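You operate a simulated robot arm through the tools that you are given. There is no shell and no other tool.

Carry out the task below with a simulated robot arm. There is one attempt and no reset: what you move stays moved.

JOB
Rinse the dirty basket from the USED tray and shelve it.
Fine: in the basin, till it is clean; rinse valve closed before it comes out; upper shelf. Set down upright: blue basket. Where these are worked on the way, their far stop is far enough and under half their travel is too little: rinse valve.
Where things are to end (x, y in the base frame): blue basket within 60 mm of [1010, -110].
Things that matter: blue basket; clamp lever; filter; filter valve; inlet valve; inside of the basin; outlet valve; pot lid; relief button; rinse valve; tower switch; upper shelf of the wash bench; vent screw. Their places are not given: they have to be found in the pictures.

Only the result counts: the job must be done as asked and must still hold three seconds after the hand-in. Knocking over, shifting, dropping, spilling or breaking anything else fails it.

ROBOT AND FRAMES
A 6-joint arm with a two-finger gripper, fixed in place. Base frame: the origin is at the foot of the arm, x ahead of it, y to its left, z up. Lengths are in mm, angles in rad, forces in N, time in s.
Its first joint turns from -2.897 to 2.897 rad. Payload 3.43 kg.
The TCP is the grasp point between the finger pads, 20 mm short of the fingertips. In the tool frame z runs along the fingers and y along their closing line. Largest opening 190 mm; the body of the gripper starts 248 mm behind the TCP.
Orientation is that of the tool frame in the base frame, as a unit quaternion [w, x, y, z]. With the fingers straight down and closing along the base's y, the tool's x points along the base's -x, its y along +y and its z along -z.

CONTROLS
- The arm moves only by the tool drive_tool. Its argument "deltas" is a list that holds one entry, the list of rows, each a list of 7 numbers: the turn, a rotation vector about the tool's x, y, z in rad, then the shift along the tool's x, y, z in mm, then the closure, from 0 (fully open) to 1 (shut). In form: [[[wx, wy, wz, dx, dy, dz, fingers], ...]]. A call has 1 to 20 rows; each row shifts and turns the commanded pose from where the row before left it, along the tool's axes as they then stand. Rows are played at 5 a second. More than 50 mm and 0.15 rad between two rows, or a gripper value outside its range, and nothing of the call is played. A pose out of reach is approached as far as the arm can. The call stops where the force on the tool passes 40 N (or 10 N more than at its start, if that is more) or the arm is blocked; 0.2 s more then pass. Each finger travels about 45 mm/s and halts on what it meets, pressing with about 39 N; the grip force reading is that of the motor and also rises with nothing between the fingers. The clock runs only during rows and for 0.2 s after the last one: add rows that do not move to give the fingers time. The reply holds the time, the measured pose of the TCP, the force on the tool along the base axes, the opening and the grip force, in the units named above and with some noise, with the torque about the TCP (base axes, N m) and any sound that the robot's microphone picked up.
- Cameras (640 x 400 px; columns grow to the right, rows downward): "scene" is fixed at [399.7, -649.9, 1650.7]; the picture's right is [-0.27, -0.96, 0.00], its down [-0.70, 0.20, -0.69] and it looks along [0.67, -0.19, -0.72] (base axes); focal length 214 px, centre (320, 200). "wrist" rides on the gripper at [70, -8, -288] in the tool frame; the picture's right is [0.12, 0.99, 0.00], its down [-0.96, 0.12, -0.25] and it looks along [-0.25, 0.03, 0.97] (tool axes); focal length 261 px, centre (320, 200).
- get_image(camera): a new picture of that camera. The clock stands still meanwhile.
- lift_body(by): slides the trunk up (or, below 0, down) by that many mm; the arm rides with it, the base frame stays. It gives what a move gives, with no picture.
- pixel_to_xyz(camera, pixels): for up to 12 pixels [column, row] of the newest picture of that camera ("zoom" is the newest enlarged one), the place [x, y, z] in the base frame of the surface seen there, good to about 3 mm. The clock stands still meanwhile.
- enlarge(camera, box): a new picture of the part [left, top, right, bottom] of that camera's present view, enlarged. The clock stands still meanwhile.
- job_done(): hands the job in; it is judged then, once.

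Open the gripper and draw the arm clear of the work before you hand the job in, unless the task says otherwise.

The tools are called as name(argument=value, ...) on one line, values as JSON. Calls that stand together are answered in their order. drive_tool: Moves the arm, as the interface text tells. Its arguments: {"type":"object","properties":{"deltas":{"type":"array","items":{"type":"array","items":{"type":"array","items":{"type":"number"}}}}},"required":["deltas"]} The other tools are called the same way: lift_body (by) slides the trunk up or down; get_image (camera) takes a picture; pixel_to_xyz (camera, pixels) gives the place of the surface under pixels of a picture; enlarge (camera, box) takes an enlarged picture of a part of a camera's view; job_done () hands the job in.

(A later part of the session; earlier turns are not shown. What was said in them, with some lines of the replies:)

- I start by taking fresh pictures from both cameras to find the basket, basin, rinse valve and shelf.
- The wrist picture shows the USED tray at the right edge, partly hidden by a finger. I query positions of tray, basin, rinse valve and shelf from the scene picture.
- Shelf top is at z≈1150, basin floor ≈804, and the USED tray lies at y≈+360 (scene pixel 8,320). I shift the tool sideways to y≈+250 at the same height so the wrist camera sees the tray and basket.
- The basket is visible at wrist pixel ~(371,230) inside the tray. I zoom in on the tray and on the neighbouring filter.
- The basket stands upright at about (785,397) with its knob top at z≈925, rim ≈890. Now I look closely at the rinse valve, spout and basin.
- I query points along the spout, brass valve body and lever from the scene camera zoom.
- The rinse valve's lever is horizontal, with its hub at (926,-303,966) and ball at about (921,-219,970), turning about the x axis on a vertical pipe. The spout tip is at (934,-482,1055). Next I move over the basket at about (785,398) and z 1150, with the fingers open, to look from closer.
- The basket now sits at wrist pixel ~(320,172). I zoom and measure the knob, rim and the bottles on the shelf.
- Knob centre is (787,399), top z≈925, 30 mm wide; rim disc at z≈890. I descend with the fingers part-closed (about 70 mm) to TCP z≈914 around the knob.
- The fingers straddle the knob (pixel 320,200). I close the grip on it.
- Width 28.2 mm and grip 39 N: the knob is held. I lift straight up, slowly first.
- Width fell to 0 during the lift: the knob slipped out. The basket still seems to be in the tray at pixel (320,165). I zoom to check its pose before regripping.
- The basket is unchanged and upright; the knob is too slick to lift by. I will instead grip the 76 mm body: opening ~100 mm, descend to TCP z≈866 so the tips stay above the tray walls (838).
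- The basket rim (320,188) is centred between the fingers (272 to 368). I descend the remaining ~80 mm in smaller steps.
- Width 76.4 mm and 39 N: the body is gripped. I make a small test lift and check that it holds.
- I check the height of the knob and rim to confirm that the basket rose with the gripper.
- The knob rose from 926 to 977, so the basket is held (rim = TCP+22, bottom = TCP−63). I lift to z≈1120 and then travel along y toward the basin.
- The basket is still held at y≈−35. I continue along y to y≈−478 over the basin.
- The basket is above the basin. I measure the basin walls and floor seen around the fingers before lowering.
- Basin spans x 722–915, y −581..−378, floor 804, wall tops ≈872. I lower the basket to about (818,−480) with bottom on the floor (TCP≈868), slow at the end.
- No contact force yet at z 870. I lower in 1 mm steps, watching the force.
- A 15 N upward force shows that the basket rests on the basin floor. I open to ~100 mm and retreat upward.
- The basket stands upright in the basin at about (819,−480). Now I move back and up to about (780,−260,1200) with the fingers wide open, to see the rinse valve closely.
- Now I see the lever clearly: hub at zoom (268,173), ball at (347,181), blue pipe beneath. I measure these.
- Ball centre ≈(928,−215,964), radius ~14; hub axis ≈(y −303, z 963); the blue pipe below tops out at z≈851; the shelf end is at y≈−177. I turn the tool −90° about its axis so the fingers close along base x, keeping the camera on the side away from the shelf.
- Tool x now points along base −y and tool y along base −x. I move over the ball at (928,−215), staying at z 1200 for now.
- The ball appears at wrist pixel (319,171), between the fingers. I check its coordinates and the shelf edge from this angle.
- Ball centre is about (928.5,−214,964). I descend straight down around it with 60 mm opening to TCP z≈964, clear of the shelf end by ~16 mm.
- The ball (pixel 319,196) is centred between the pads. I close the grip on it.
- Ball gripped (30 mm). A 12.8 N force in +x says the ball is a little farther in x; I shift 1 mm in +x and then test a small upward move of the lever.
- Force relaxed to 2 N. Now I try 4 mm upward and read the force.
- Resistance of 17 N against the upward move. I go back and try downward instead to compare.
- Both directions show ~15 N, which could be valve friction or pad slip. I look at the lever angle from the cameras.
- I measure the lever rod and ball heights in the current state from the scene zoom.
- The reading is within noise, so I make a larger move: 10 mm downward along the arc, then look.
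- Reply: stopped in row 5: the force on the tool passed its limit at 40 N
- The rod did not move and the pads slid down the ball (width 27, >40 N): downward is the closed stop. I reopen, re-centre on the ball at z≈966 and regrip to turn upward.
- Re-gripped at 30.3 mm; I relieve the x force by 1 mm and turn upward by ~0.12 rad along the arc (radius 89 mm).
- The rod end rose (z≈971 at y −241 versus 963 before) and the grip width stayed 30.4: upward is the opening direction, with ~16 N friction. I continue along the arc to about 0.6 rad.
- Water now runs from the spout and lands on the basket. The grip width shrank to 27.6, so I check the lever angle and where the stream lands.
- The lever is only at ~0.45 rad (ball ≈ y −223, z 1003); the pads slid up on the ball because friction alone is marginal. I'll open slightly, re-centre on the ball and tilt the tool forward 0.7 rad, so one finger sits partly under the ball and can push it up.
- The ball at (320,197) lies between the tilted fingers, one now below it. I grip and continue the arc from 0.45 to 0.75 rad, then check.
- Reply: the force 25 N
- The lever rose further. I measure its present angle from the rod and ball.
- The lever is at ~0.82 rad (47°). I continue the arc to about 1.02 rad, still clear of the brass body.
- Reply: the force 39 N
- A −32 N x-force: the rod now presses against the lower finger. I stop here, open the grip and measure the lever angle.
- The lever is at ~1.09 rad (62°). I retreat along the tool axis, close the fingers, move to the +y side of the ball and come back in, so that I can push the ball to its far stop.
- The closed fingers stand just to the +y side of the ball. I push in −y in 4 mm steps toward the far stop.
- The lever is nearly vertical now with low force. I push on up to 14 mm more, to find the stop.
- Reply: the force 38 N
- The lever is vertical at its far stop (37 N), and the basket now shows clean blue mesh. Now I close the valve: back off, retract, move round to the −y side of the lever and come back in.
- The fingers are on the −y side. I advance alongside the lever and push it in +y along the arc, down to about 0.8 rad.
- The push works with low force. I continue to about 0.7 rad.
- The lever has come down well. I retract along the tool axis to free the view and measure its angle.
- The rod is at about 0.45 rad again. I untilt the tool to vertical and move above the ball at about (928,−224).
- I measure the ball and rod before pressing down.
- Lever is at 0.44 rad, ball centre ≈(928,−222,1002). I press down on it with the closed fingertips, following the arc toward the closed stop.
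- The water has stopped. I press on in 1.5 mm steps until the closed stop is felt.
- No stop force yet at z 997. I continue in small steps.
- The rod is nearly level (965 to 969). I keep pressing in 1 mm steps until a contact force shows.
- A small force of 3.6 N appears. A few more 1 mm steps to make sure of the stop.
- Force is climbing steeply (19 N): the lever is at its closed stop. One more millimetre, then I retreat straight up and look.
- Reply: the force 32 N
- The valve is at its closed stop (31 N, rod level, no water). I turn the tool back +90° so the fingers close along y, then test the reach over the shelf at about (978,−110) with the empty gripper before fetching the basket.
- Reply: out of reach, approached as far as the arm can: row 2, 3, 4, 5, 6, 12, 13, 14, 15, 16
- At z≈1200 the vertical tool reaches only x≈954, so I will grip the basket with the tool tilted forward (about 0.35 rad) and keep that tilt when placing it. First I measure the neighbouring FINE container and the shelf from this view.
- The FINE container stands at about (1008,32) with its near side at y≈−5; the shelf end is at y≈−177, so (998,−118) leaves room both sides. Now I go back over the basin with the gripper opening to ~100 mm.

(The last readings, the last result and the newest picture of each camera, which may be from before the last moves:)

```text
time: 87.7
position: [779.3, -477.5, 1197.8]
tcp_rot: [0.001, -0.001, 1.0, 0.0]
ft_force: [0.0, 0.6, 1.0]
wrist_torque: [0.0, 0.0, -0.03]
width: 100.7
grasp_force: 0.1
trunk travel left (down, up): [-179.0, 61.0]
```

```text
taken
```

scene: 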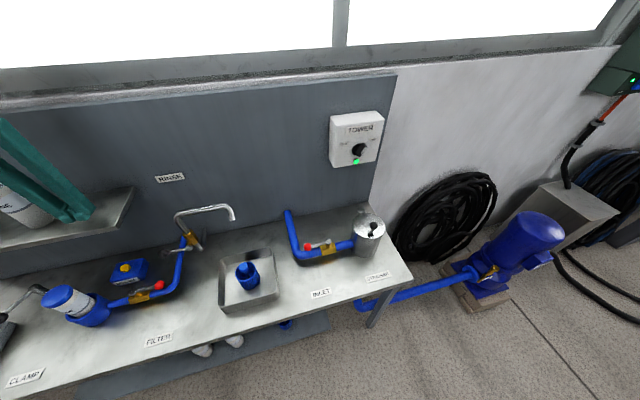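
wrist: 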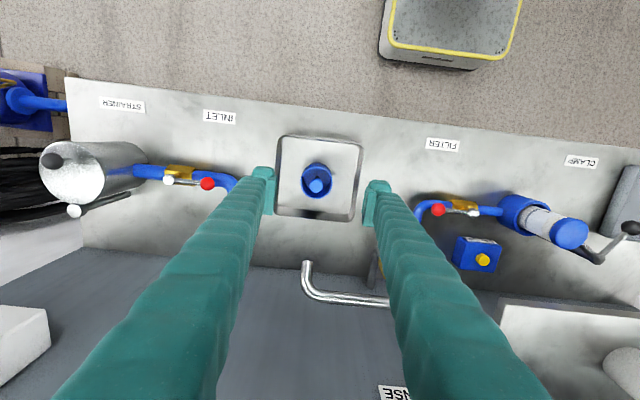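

The clean blue basket is seen at (317,180) in the basin, the spout dry. I zoom and measure its rim and knob.

enlarge(camera="wrist", box=[267, 130, 367, 230])

pixel_to_xyz(camera="wrist", pixels=[[317, 186], [317, 164], [302, 178], [333, 180], [318, 197], [306, 168], [328, 168]])

```text
4.00 times, centred on (317, 180) of wrist
```

zoom: 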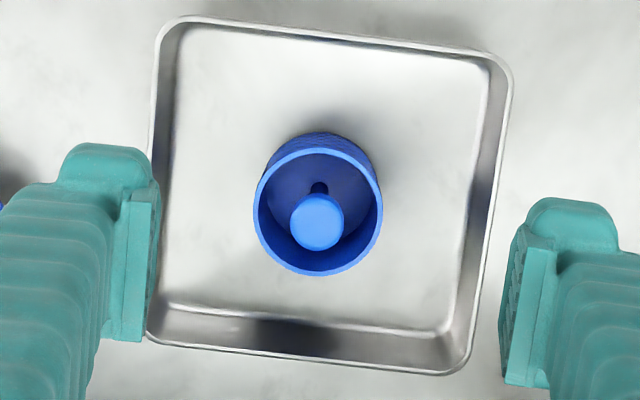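

```text
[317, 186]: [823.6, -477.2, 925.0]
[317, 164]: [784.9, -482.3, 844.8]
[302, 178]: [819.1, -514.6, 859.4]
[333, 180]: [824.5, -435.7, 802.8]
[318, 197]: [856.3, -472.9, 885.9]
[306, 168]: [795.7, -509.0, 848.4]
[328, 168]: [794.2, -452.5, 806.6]
```

Basket centre ≈(822,−479), knob top 925, rim ≈890. I tilt the tool forward 0.35 rad about its closing axis and come down to z≈950 above it.

drive_tool(deltas=[[[0, -0.1167, 0, 0, 0, 0, 0.47], [0, -0.1167, 0, 0, 0, 0, 0.47], [0, -0.1166, 0, 0, 0, 0, 0.47], [0, 0, 0, 6.49, -0.21, 35.3, 0.47], [0, 0, 0, 6.49, -0.21, 35.3, 0.47], [0, 0, 0, 6.49, -0.21, 35.3, 0.47], [0, 0, 0, 6.49, -0.21, 35.3, 0.47], [0, 0, 0, 6.49, -0.21, 35.3, 0.47], [0, 0, 0, 6.49, -0.21, 35.3, 0.47], [0, 0, 0, 6.49, -0.21, 35.3, 0.47], [0, 0, 0, 0, 0, 0, 0.47], [0, 0, 0, 0, 0, 0, 0.47]]])

get_image(camera="wrist")

enlarge(camera="scene", box=[150, 180, 310, 320])

```text
time: 90.3
position: [821.9, -476.7, 951.0]
tcp_rot: [0.176, 0.0, 0.984, 0.0]
ft_force: [-0.3, -0.2, -0.7]
wrist_torque: [-0.02, 0.01, 0.0]
width: 100.9
grasp_force: 0.0
trunk travel left (down, up): [-179.0, 61.0]
```

```text
taken
```

wrist: 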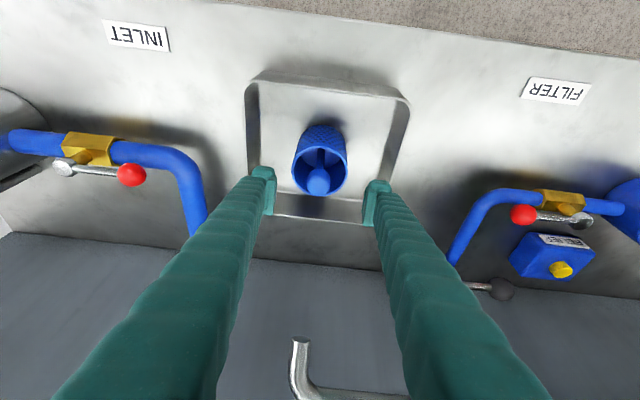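

```text
2.86 times, centred on (230, 250) of scene
```

zoom: 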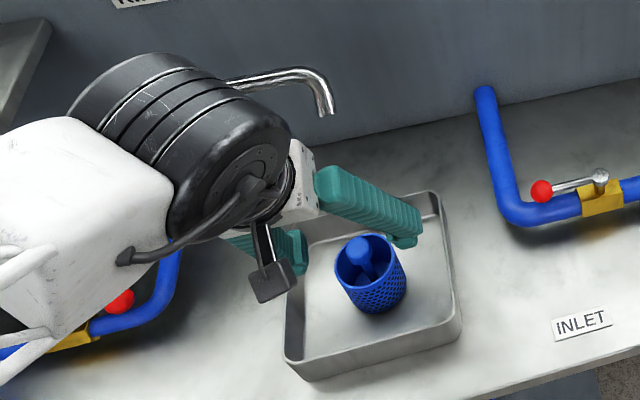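

The fingers straddle the basket (rim centred near column 320, fingers at 273 and 372). I descend straight to TCP z≈868 and close on the body.

drive_tool(deltas=[[[0, 0, 0, 5.7, -0.3, 15.6, 0.47], [0, 0, 0, 5.7, -0.3, 15.6, 0.47], [0, 0, 0, 5.7, -0.3, 15.6, 0.47], [0, 0, 0, 5.7, -0.3, 15.6, 0.47], [0, 0, 0, 5.7, -0.3, 15.6, 0.47], [0, 0, 0, 0, 0, 0, 0.47], [0, 0, 0, 0, 0, 0, 0.47]]])

get_image(camera="wrist")

```text
time: 91.9
position: [821.4, -480.3, 867.9]
tcp_rot: [0.176, 0.0, 0.984, 0.0]
ft_force: [-0.3, -0.1, -0.1]
wrist_torque: [0.0, 0.01, 0.0]
width: 100.6
grasp_force: 0.0
trunk travel left (down, up): [-179.0, 61.0]
```

```text
taken
```

wrist: 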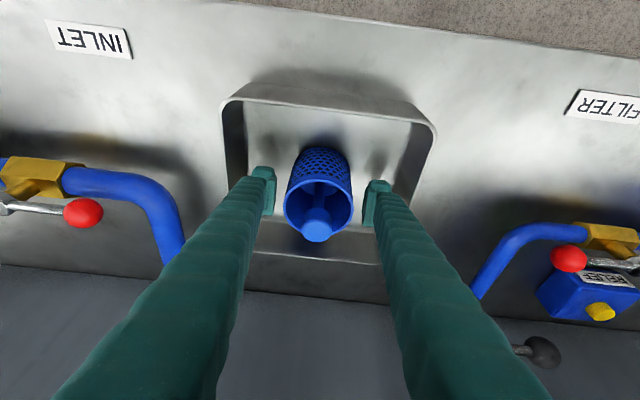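

The basket is between the pads (rim 284–352). I close the grip.

drive_tool(deltas=[[[0, 0, 0, 0, 0, 0, 1], [0, 0, 0, 0, 0, 0, 1], [0, 0, 0, 0, 0, 0, 1], [0, 0, 0, 0, 0, 0, 1], [0, 0, 0, 0, 0, 0, 1]]])

```text
time: 93.1
position: [821.3, -479.3, 867.0]
tcp_rot: [0.175, 0.001, 0.985, 0.0]
ft_force: [-0.8, -0.1, 0.5]
wrist_torque: [0.02, -0.03, -0.03]
width: 76.0
grasp_force: 38.7
trunk travel left (down, up): [-179.0, 61.0]
```

Gripped at 76 mm, 39 N. I lift 40 mm straight up and check the basket.

drive_tool(deltas=[[[0, 0, 0, -1.7, 0, -4.7, 1], [0, 0, 0, -3.4, 0, -9.4, 1], [0, 0, 0, -4.3, 0, -11.7, 1], [0, 0, 0, -4.3, 0, -11.7, 1], [0, 0, 0, 0, 0, 0, 1]]])

enlarge(camera="scene", box=[150, 180, 310, 320])

enlarge(camera="wrist", box=[240, 100, 400, 260])

pixel_to_xyz(camera="zoom", pixels=[[320, 340], [320, 160], [320, 200]])

```text
time: 94.3
position: [821.7, -478.0, 907.9]
tcp_rot: [0.175, 0.0, 0.984, 0.0]
ft_force: [-1.2, -0.5, -0.7]
wrist_torque: [0.01, 0.01, 0.01]
width: 76.3
grasp_force: 39.1
trunk travel left (down, up): [-179.0, 61.0]
```

```text
2.86 times, centred on (230, 250) of scene
```

zoom: 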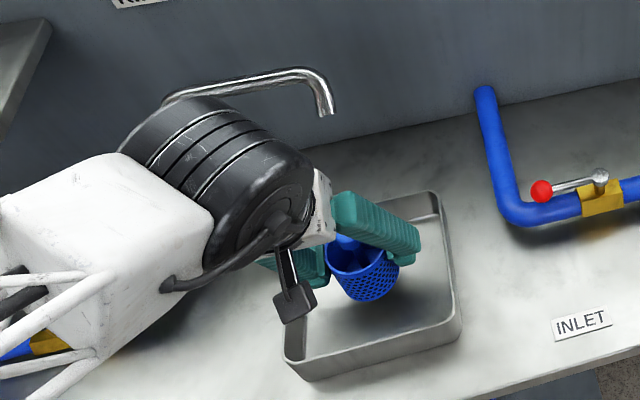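

```text
2.50 times, centred on (320, 180) of wrist
```

zoom: 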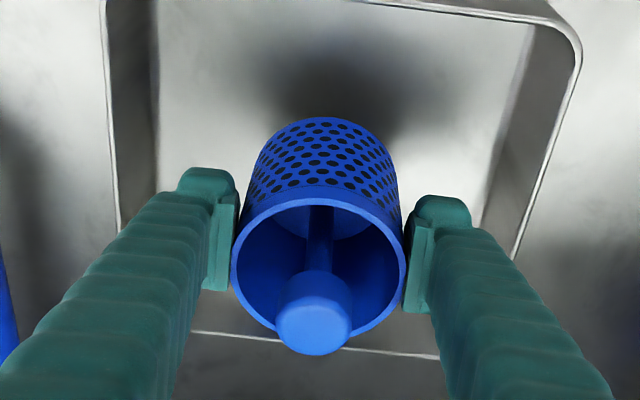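

```text
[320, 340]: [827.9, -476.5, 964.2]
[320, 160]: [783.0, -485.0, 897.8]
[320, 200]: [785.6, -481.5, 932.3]
```

The basket is held and upright (knob top 964, i.e. lifted 40 mm). I raise it to TCP z≈1260 and then travel in +y to y≈−118 at x≈821.

drive_tool(deltas=[[[0, 0, 0, -8, 0, -22, 1], [0, 0, 0, -12.1, 0, -33, 1], [0, 0, 0, -12.1, 0, -33, 1], [0, 0, 0, -12.1, 0, -33, 1], [0, 0, 0, -12.1, 0, -33, 1], [0, 0, 0, -12.1, 0, -33, 1], [0, 0, 0, -12.1, 0, -33, 1], [0, 0, 0, -12.1, 0, -33, 1], [0, 0, 0, -12.1, 0, -33, 1], [0, 0, 0, -12.1, 0, -33, 1], [0, 0, 0, -8, 0, -22, 1], [0, 0, 0, 0, 0, 0, 1]]])

```text
time: 96.9
position: [821.4, -478.7, 1271.4]
tcp_rot: [0.175, 0.0, 0.985, 0.0]
ft_force: [0.2, 0.9, -2.4]
wrist_torque: [-0.02, -0.01, 0.03]
width: 76.2
grasp_force: 38.9
trunk travel left (down, up): [-179.0, 61.0]
```

The basket is at z≈1271, still gripped. I move along +y by ~360 mm.

drive_tool(deltas=[[[0, 0, 0, 0, 20, 0, 1], [0, 0, 0, 0, 35, 0, 1], [0, 0, 0, 0, 40, 0, 1], [0, 0, 0, 0, 40, 0, 1], [0, 0, 0, 0, 40, 0, 1], [0, 0, 0, 0, 40, 0, 1], [0, 0, 0, 0, 40, 0, 1], [0, 0, 0, 0, 40, 0, 1], [0, 0, 0, 0, 35, 0, 1], [0, 0, 0, 0, 20, 0, 1], [0, 0, 0, 0, 10.5, 0, 1], [0, 0, 0, 0, 0, 0, 1], [0, 0, 0, 0, 0, 0, 1]]])

get_image(camera="wrist")

get_image(camera="scene")

```text
time: 99.7
position: [820.9, -118.5, 1271.0]
tcp_rot: [0.176, 0.0, 0.984, -0.001]
ft_force: [-1.0, 0.4, -1.3]
wrist_torque: [0.0, 0.01, -0.01]
width: 76.0
grasp_force: 39.4
trunk travel left (down, up): [-179.0, 61.0]
```

```text
taken
```

wrist: 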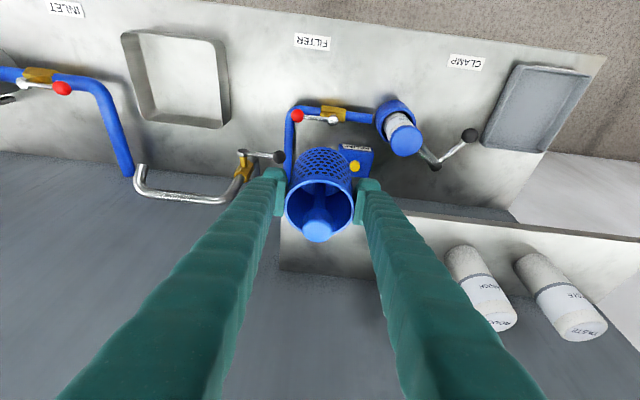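

```text
taken
```

scene: 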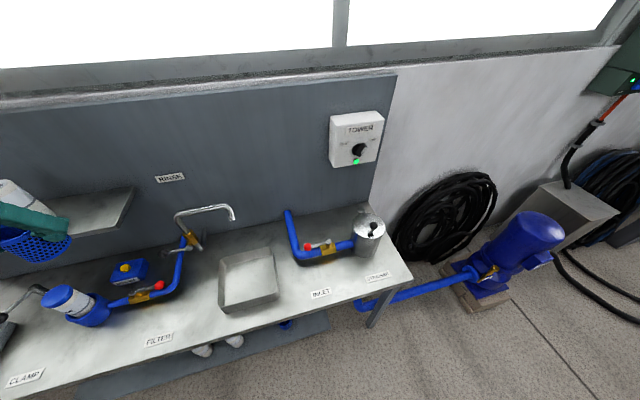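

Basket held over the bench front of the shelf. I now advance in +x to x≈998 at the same height, over the free place on the shelf.

drive_tool(deltas=[[[0, 0, 0, -14, 0, 5.1, 1], [0, 0, 0, -24, 0, 8.8, 1], [0, 0, 0, -28, 0, 10.2, 1], [0, 0, 0, -28, 0, 10.2, 1], [0, 0, 0, -28, 0, 10.2, 1], [0, 0, 0, -24, 0, 8.8, 1], [0, 0, 0, -14, 0, 5.1, 1], [0, 0, 0, -6, 0, 2.2, 1], [0, 0, 0, 0, 0, 0, 1], [0, 0, 0, 0, 0, 0, 1]]])

get_image(camera="wrist")

enlarge(camera="scene", box=[0, 140, 160, 260])

```text
time: 101.9
position: [998.5, -117.3, 1269.9]
tcp_rot: [0.176, 0.0, 0.984, -0.001]
ft_force: [0.4, 0.2, -0.3]
wrist_torque: [-0.02, 0.0, -0.02]
width: 76.2
grasp_force: 39.5
trunk travel left (down, up): [-179.0, 61.0]
```

```text
taken
```

wrist: 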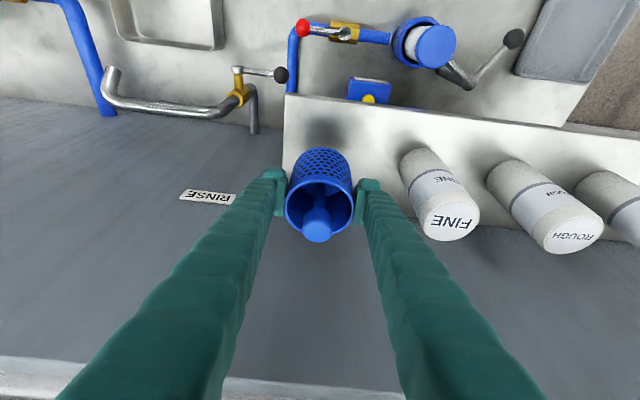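

```text
3.33 times, centred on (80, 200) of scene
```

zoom: 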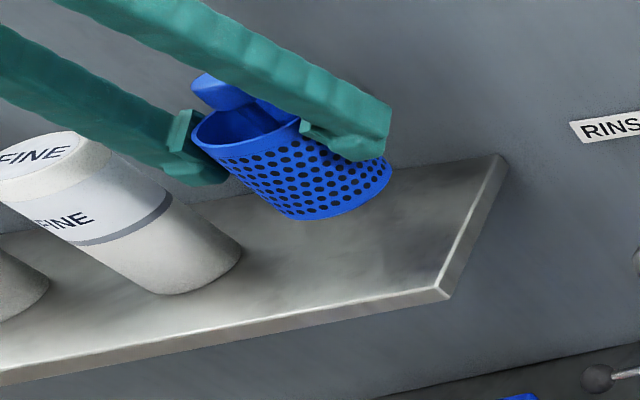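

Upright over the free space, well clear of the FINE container. I descend 50 mm in steps, then feel for the shelf.

drive_tool(deltas=[[[0, 0, 0, 3.43, 0, 9.39, 1], [0, 0, 0, 3.43, 0, 9.39, 1], [0, 0, 0, 3.43, 0, 9.39, 1], [0, 0, 0, 3.43, 0, 9.39, 1], [0, 0, 0, 2.06, 0, 5.63, 1], [0, 0, 0, 1.37, 0, 3.76, 1], [0, 0, 0, 0, 0, 0, 1]]])

enlarge(camera="scene", box=[0, 140, 160, 260])

```text
time: 103.5
position: [998.1, -118.2, 1220.9]
tcp_rot: [0.175, -0.001, 0.985, 0.0]
ft_force: [-0.2, 0.0, -0.9]
wrist_torque: [0.02, 0.0, 0.02]
width: 75.9
grasp_force: 39.4
trunk travel left (down, up): [-179.0, 61.0]
```

```text
3.33 times, centred on (80, 200) of scene
```

zoom: 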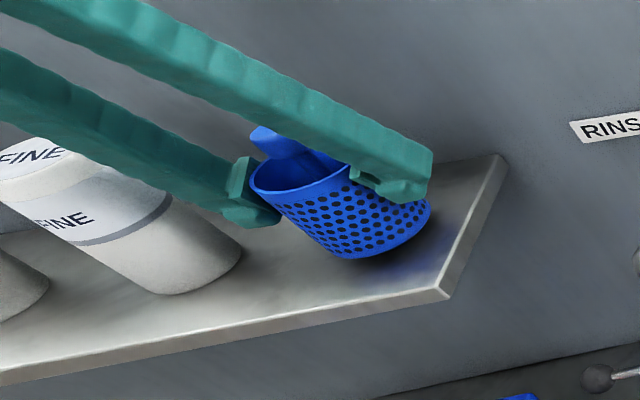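

The shadow is closing under the basket; about 7 mm remain. I lower in 1.5 mm steps to feel contact.

drive_tool(deltas=[[[0, 0, 0, 0.51, 0, 1.41, 1], [0, 0, 0, 0.51, 0, 1.41, 1], [0, 0, 0, 0.51, 0, 1.41, 1], [0, 0, 0, 0, 0, 0, 1]]])

```text
time: 104.5
position: [997.3, -119.3, 1217.8]
tcp_rot: [0.175, 0.0, 0.985, 0.0]
ft_force: [0.1, 0.0, -1.0]
wrist_torque: [0.02, 0.0, 0.02]
width: 75.8
grasp_force: 39.1
trunk travel left (down, up): [-179.0, 61.0]
```

No contact yet; I continue in 1 mm steps.

drive_tool(deltas=[[[0, 0, 0, 0.34, 0, 0.94, 1], [0, 0, 0, 0.34, 0, 0.94, 1], [0, 0, 0, 0.34, 0, 0.94, 1], [0, 0, 0, 0, 0, 0, 1]]])

```text
time: 105.5
position: [997.4, -118.9, 1214.0]
tcp_rot: [0.175, 0.0, 0.985, 0.0]
ft_force: [0.0, -0.5, -1.0]
wrist_torque: [0.02, 0.03, 0.0]
width: 75.8
grasp_force: 39.1
trunk travel left (down, up): [-179.0, 61.0]
```

Still hanging free at z 1214 (contact expected near 1213). I continue in 1 mm steps.

drive_tool(deltas=[[[0, 0, 0, 0.34, 0, 0.94, 1], [0, 0, 0, 0.34, 0, 0.94, 1], [0, 0, 0, 0, 0, 0, 1]]])

```text
time: 106.3
position: [997.4, -118.5, 1213.0]
tcp_rot: [0.177, 0.0, 0.984, -0.001]
ft_force: [3.4, -0.6, 10.3]
wrist_torque: [-0.02, 0.03, 0.02]
width: 75.8
grasp_force: 38.6
trunk travel left (down, up): [-179.0, 61.0]
```

Contact at 10 N: the basket stands on the shelf. I relieve half a millimetre, open to ~104 mm, check, and then retreat.

drive_tool(deltas=[[[0, 0, 0, -0.2, 0, -0.6, 1], [0, 0, 0, 0, 0, 0, 0.45], [0, 0, 0, 0, 0, 0, 0.45], [0, 0, 0, 0, 0, 0, 0.45], [0, 0, 0, 0, 0, 0, 0.45]]])

get_image(camera="wrist")

enlarge(camera="scene", box=[0, 140, 160, 260])

```text
time: 107.5
position: [997.3, -118.1, 1212.5]
tcp_rot: [0.175, 0.001, 0.985, 0.0]
ft_force: [-0.1, 1.1, 0.6]
wrist_torque: [-0.03, -0.01, 0.0]
width: 104.4
grasp_force: 0.1
trunk travel left (down, up): [-179.0, 61.0]
```

```text
taken
```

wrist: 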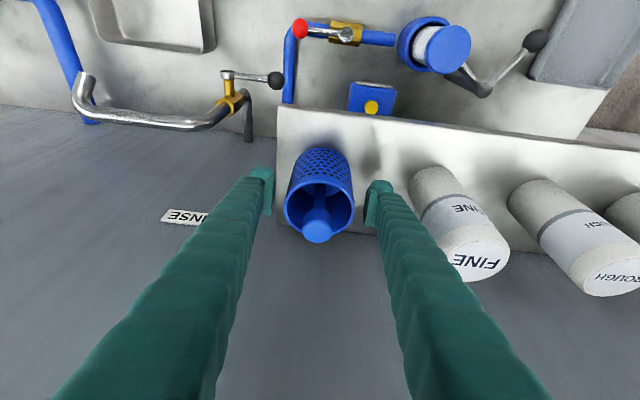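

```text
3.33 times, centred on (80, 200) of scene
```

zoom: 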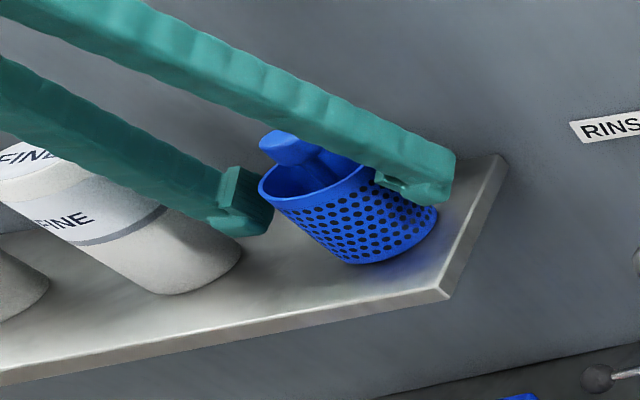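

The basket stands free and upright on the shelf. I retreat along the tool axis, keeping the opening unchanged.

drive_tool(deltas=[[[0, 0, 0, 0, 0, -15, 0.45], [0, 0, 0, 0, 0, -30, 0.45], [0, 0, 0, 0, 0, -35, 0.45], [0, 0, 0, 0, 0, -35, 0.45], [0, 0, 0, 0, 0, -35, 0.45], [0, 0, 0, 40, 0, -14, 0.45], [0, 0, 0, 42, 0, -15, 0.45], [0, 0, 0, 42, 0, -15, 0.45], [0, 0, 0, 42, 0, -15, 0.45], [0, 0, 0, 42, 0, -15, 0.45], [0, 0, 0, 0, 0, 0, 0.45], [0, 0, 0, 0, 0, 0, 0.45]]])

get_image(camera="wrist")

get_image(camera="scene")

```text
time: 110.1
position: [725.4, -117.0, 1348.8]
tcp_rot: [0.175, 0.0, 0.984, -0.001]
ft_force: [0.2, 0.1, 0.8]
wrist_torque: [0.0, -0.03, 0.0]
width: 104.5
grasp_force: 0.1
trunk travel left (down, up): [-179.0, 61.0]
```

```text
taken
```

wrist: 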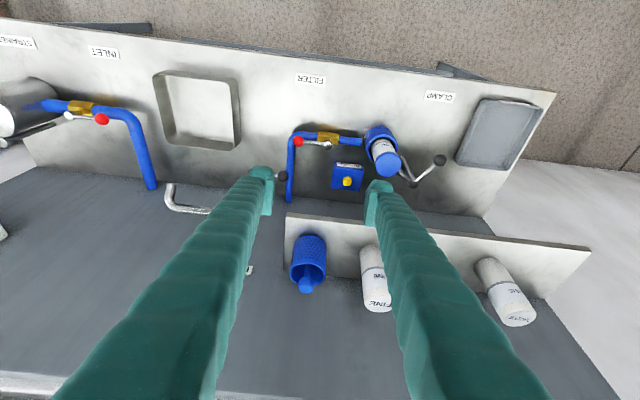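

```text
taken
```

scene: 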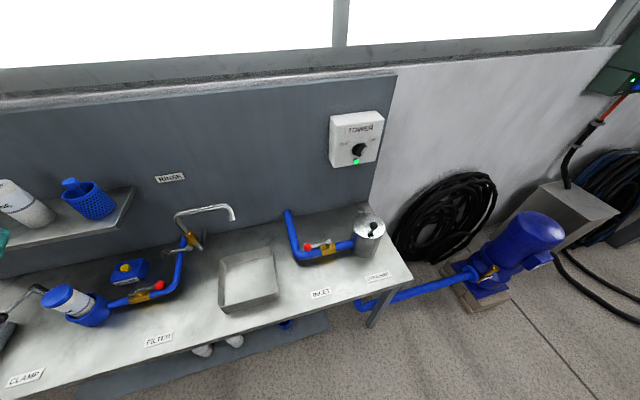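

The basket sits on the upper shelf at scene (90,198). I verify its position, uprightness and the closed rinse valve.

enlarge(camera="scene", box=[0, 150, 250, 330])

pixel_to_xyz(camera="scene", pixels=[[70, 182], [70, 195], [80, 187], [85, 205], [100, 200], [115, 200], [95, 218], [163, 253], [60, 198], [104, 190]])

enlarge(camera="wrist", box=[260, 200, 420, 320])

pixel_to_xyz(camera="wrist", pixels=[[307, 285], [308, 240], [293, 265], [326, 268], [308, 263]])

```text
2.22 times, centred on (125, 240) of scene
```

zoom: 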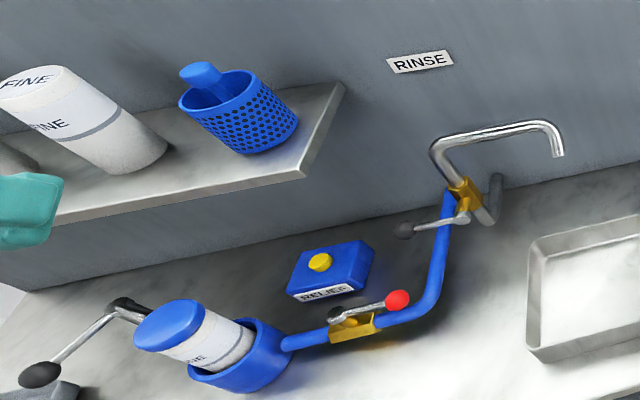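

```text
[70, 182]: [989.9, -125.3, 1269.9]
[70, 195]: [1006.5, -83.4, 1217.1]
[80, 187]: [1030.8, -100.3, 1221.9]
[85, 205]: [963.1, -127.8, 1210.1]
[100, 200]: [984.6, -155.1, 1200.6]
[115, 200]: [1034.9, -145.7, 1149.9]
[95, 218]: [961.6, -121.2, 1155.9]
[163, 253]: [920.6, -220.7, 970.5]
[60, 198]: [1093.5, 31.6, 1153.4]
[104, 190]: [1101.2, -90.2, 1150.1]
```

```text
3.33 times, centred on (340, 260) of wrist
```

zoom: 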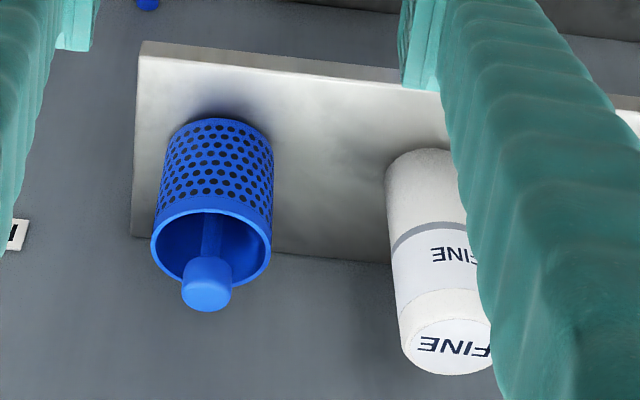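

```text
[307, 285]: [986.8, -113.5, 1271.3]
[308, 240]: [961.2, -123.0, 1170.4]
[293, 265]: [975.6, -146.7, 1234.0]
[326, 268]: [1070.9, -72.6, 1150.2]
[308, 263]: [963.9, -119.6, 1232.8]
```

The basket stands upright at about (998,−118), 14 mm from the target, and the rinse lever is back at its starting position with no water. I draw the arm farther back, level the tool and open the gripper fully.

drive_tool(deltas=[[[0, 0, 0, 40, 0, -14, 0.2], [0, 0, 0, 40, 0, -14, 0], [0, 0.1167, 0, 0, 0, 0, 0], [0, 0.1167, 0, 0, 0, 0, 0], [0, 0.1166, 0, 0, 0, 0, 0], [0, 0, 0, 20, 0, 0, 0], [0, 0, 0, 0, 0, 0, 0], [0, 0, 0, 0, 0, 0, 0], [0, 0, 0, 0, 0, 0, 0]]])

get_image(camera="scene")

get_image(camera="wrist")

```text
time: 112.1
position: [620.4, -117.8, 1349.6]
tcp_rot: [0.002, -0.001, 1.0, -0.001]
ft_force: [-1.2, -0.3, -0.9]
wrist_torque: [0.0, 0.0, -0.02]
width: 190.3
grasp_force: 0.1
trunk travel left (down, up): [-179.0, 61.0]
```

```text
taken
```

scene: 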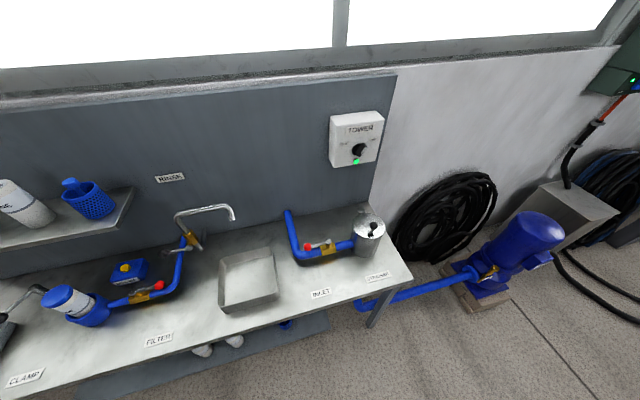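

```text
taken
```

wrist: 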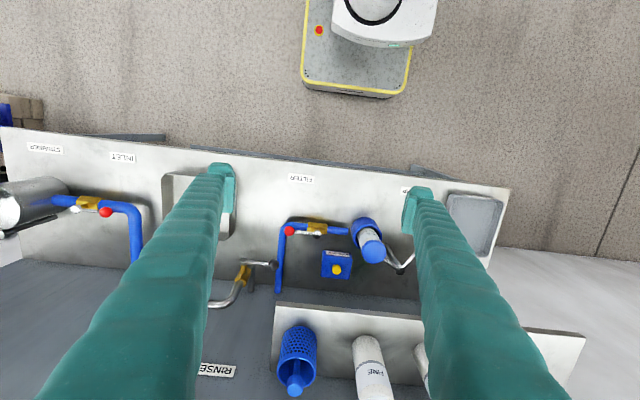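

The pictures show the clean basket upright on the upper shelf, the rinse valve closed, everything else unchanged, and the gripper open and clear. I hand the job in.

job_done()

```text
The job is handed in.
```

I rinsed the dirty blue basket in the basin until it was clean and put it upright on the upper shelf. The job is handed in, but no verdict came back.

- **Basket:** it stands at about (998, −118), roughly 14 mm from the target and well clear of the FINE container next to it.
- **Rinse valve:** I opened it to its far stop. I closed it fully again before taking the basket out, and no water was running after that.
- **Slips along the way:** my first grip, on the basket's knob, slipped off before the basket left the tray, so I lifted it by its body instead. My grip on the valve's ball handle also slipped while I was finding which way it turned.
- **Everything else:** nothing else looked moved or spilled in the last pictures. The gripper is open and the arm is drawn back.
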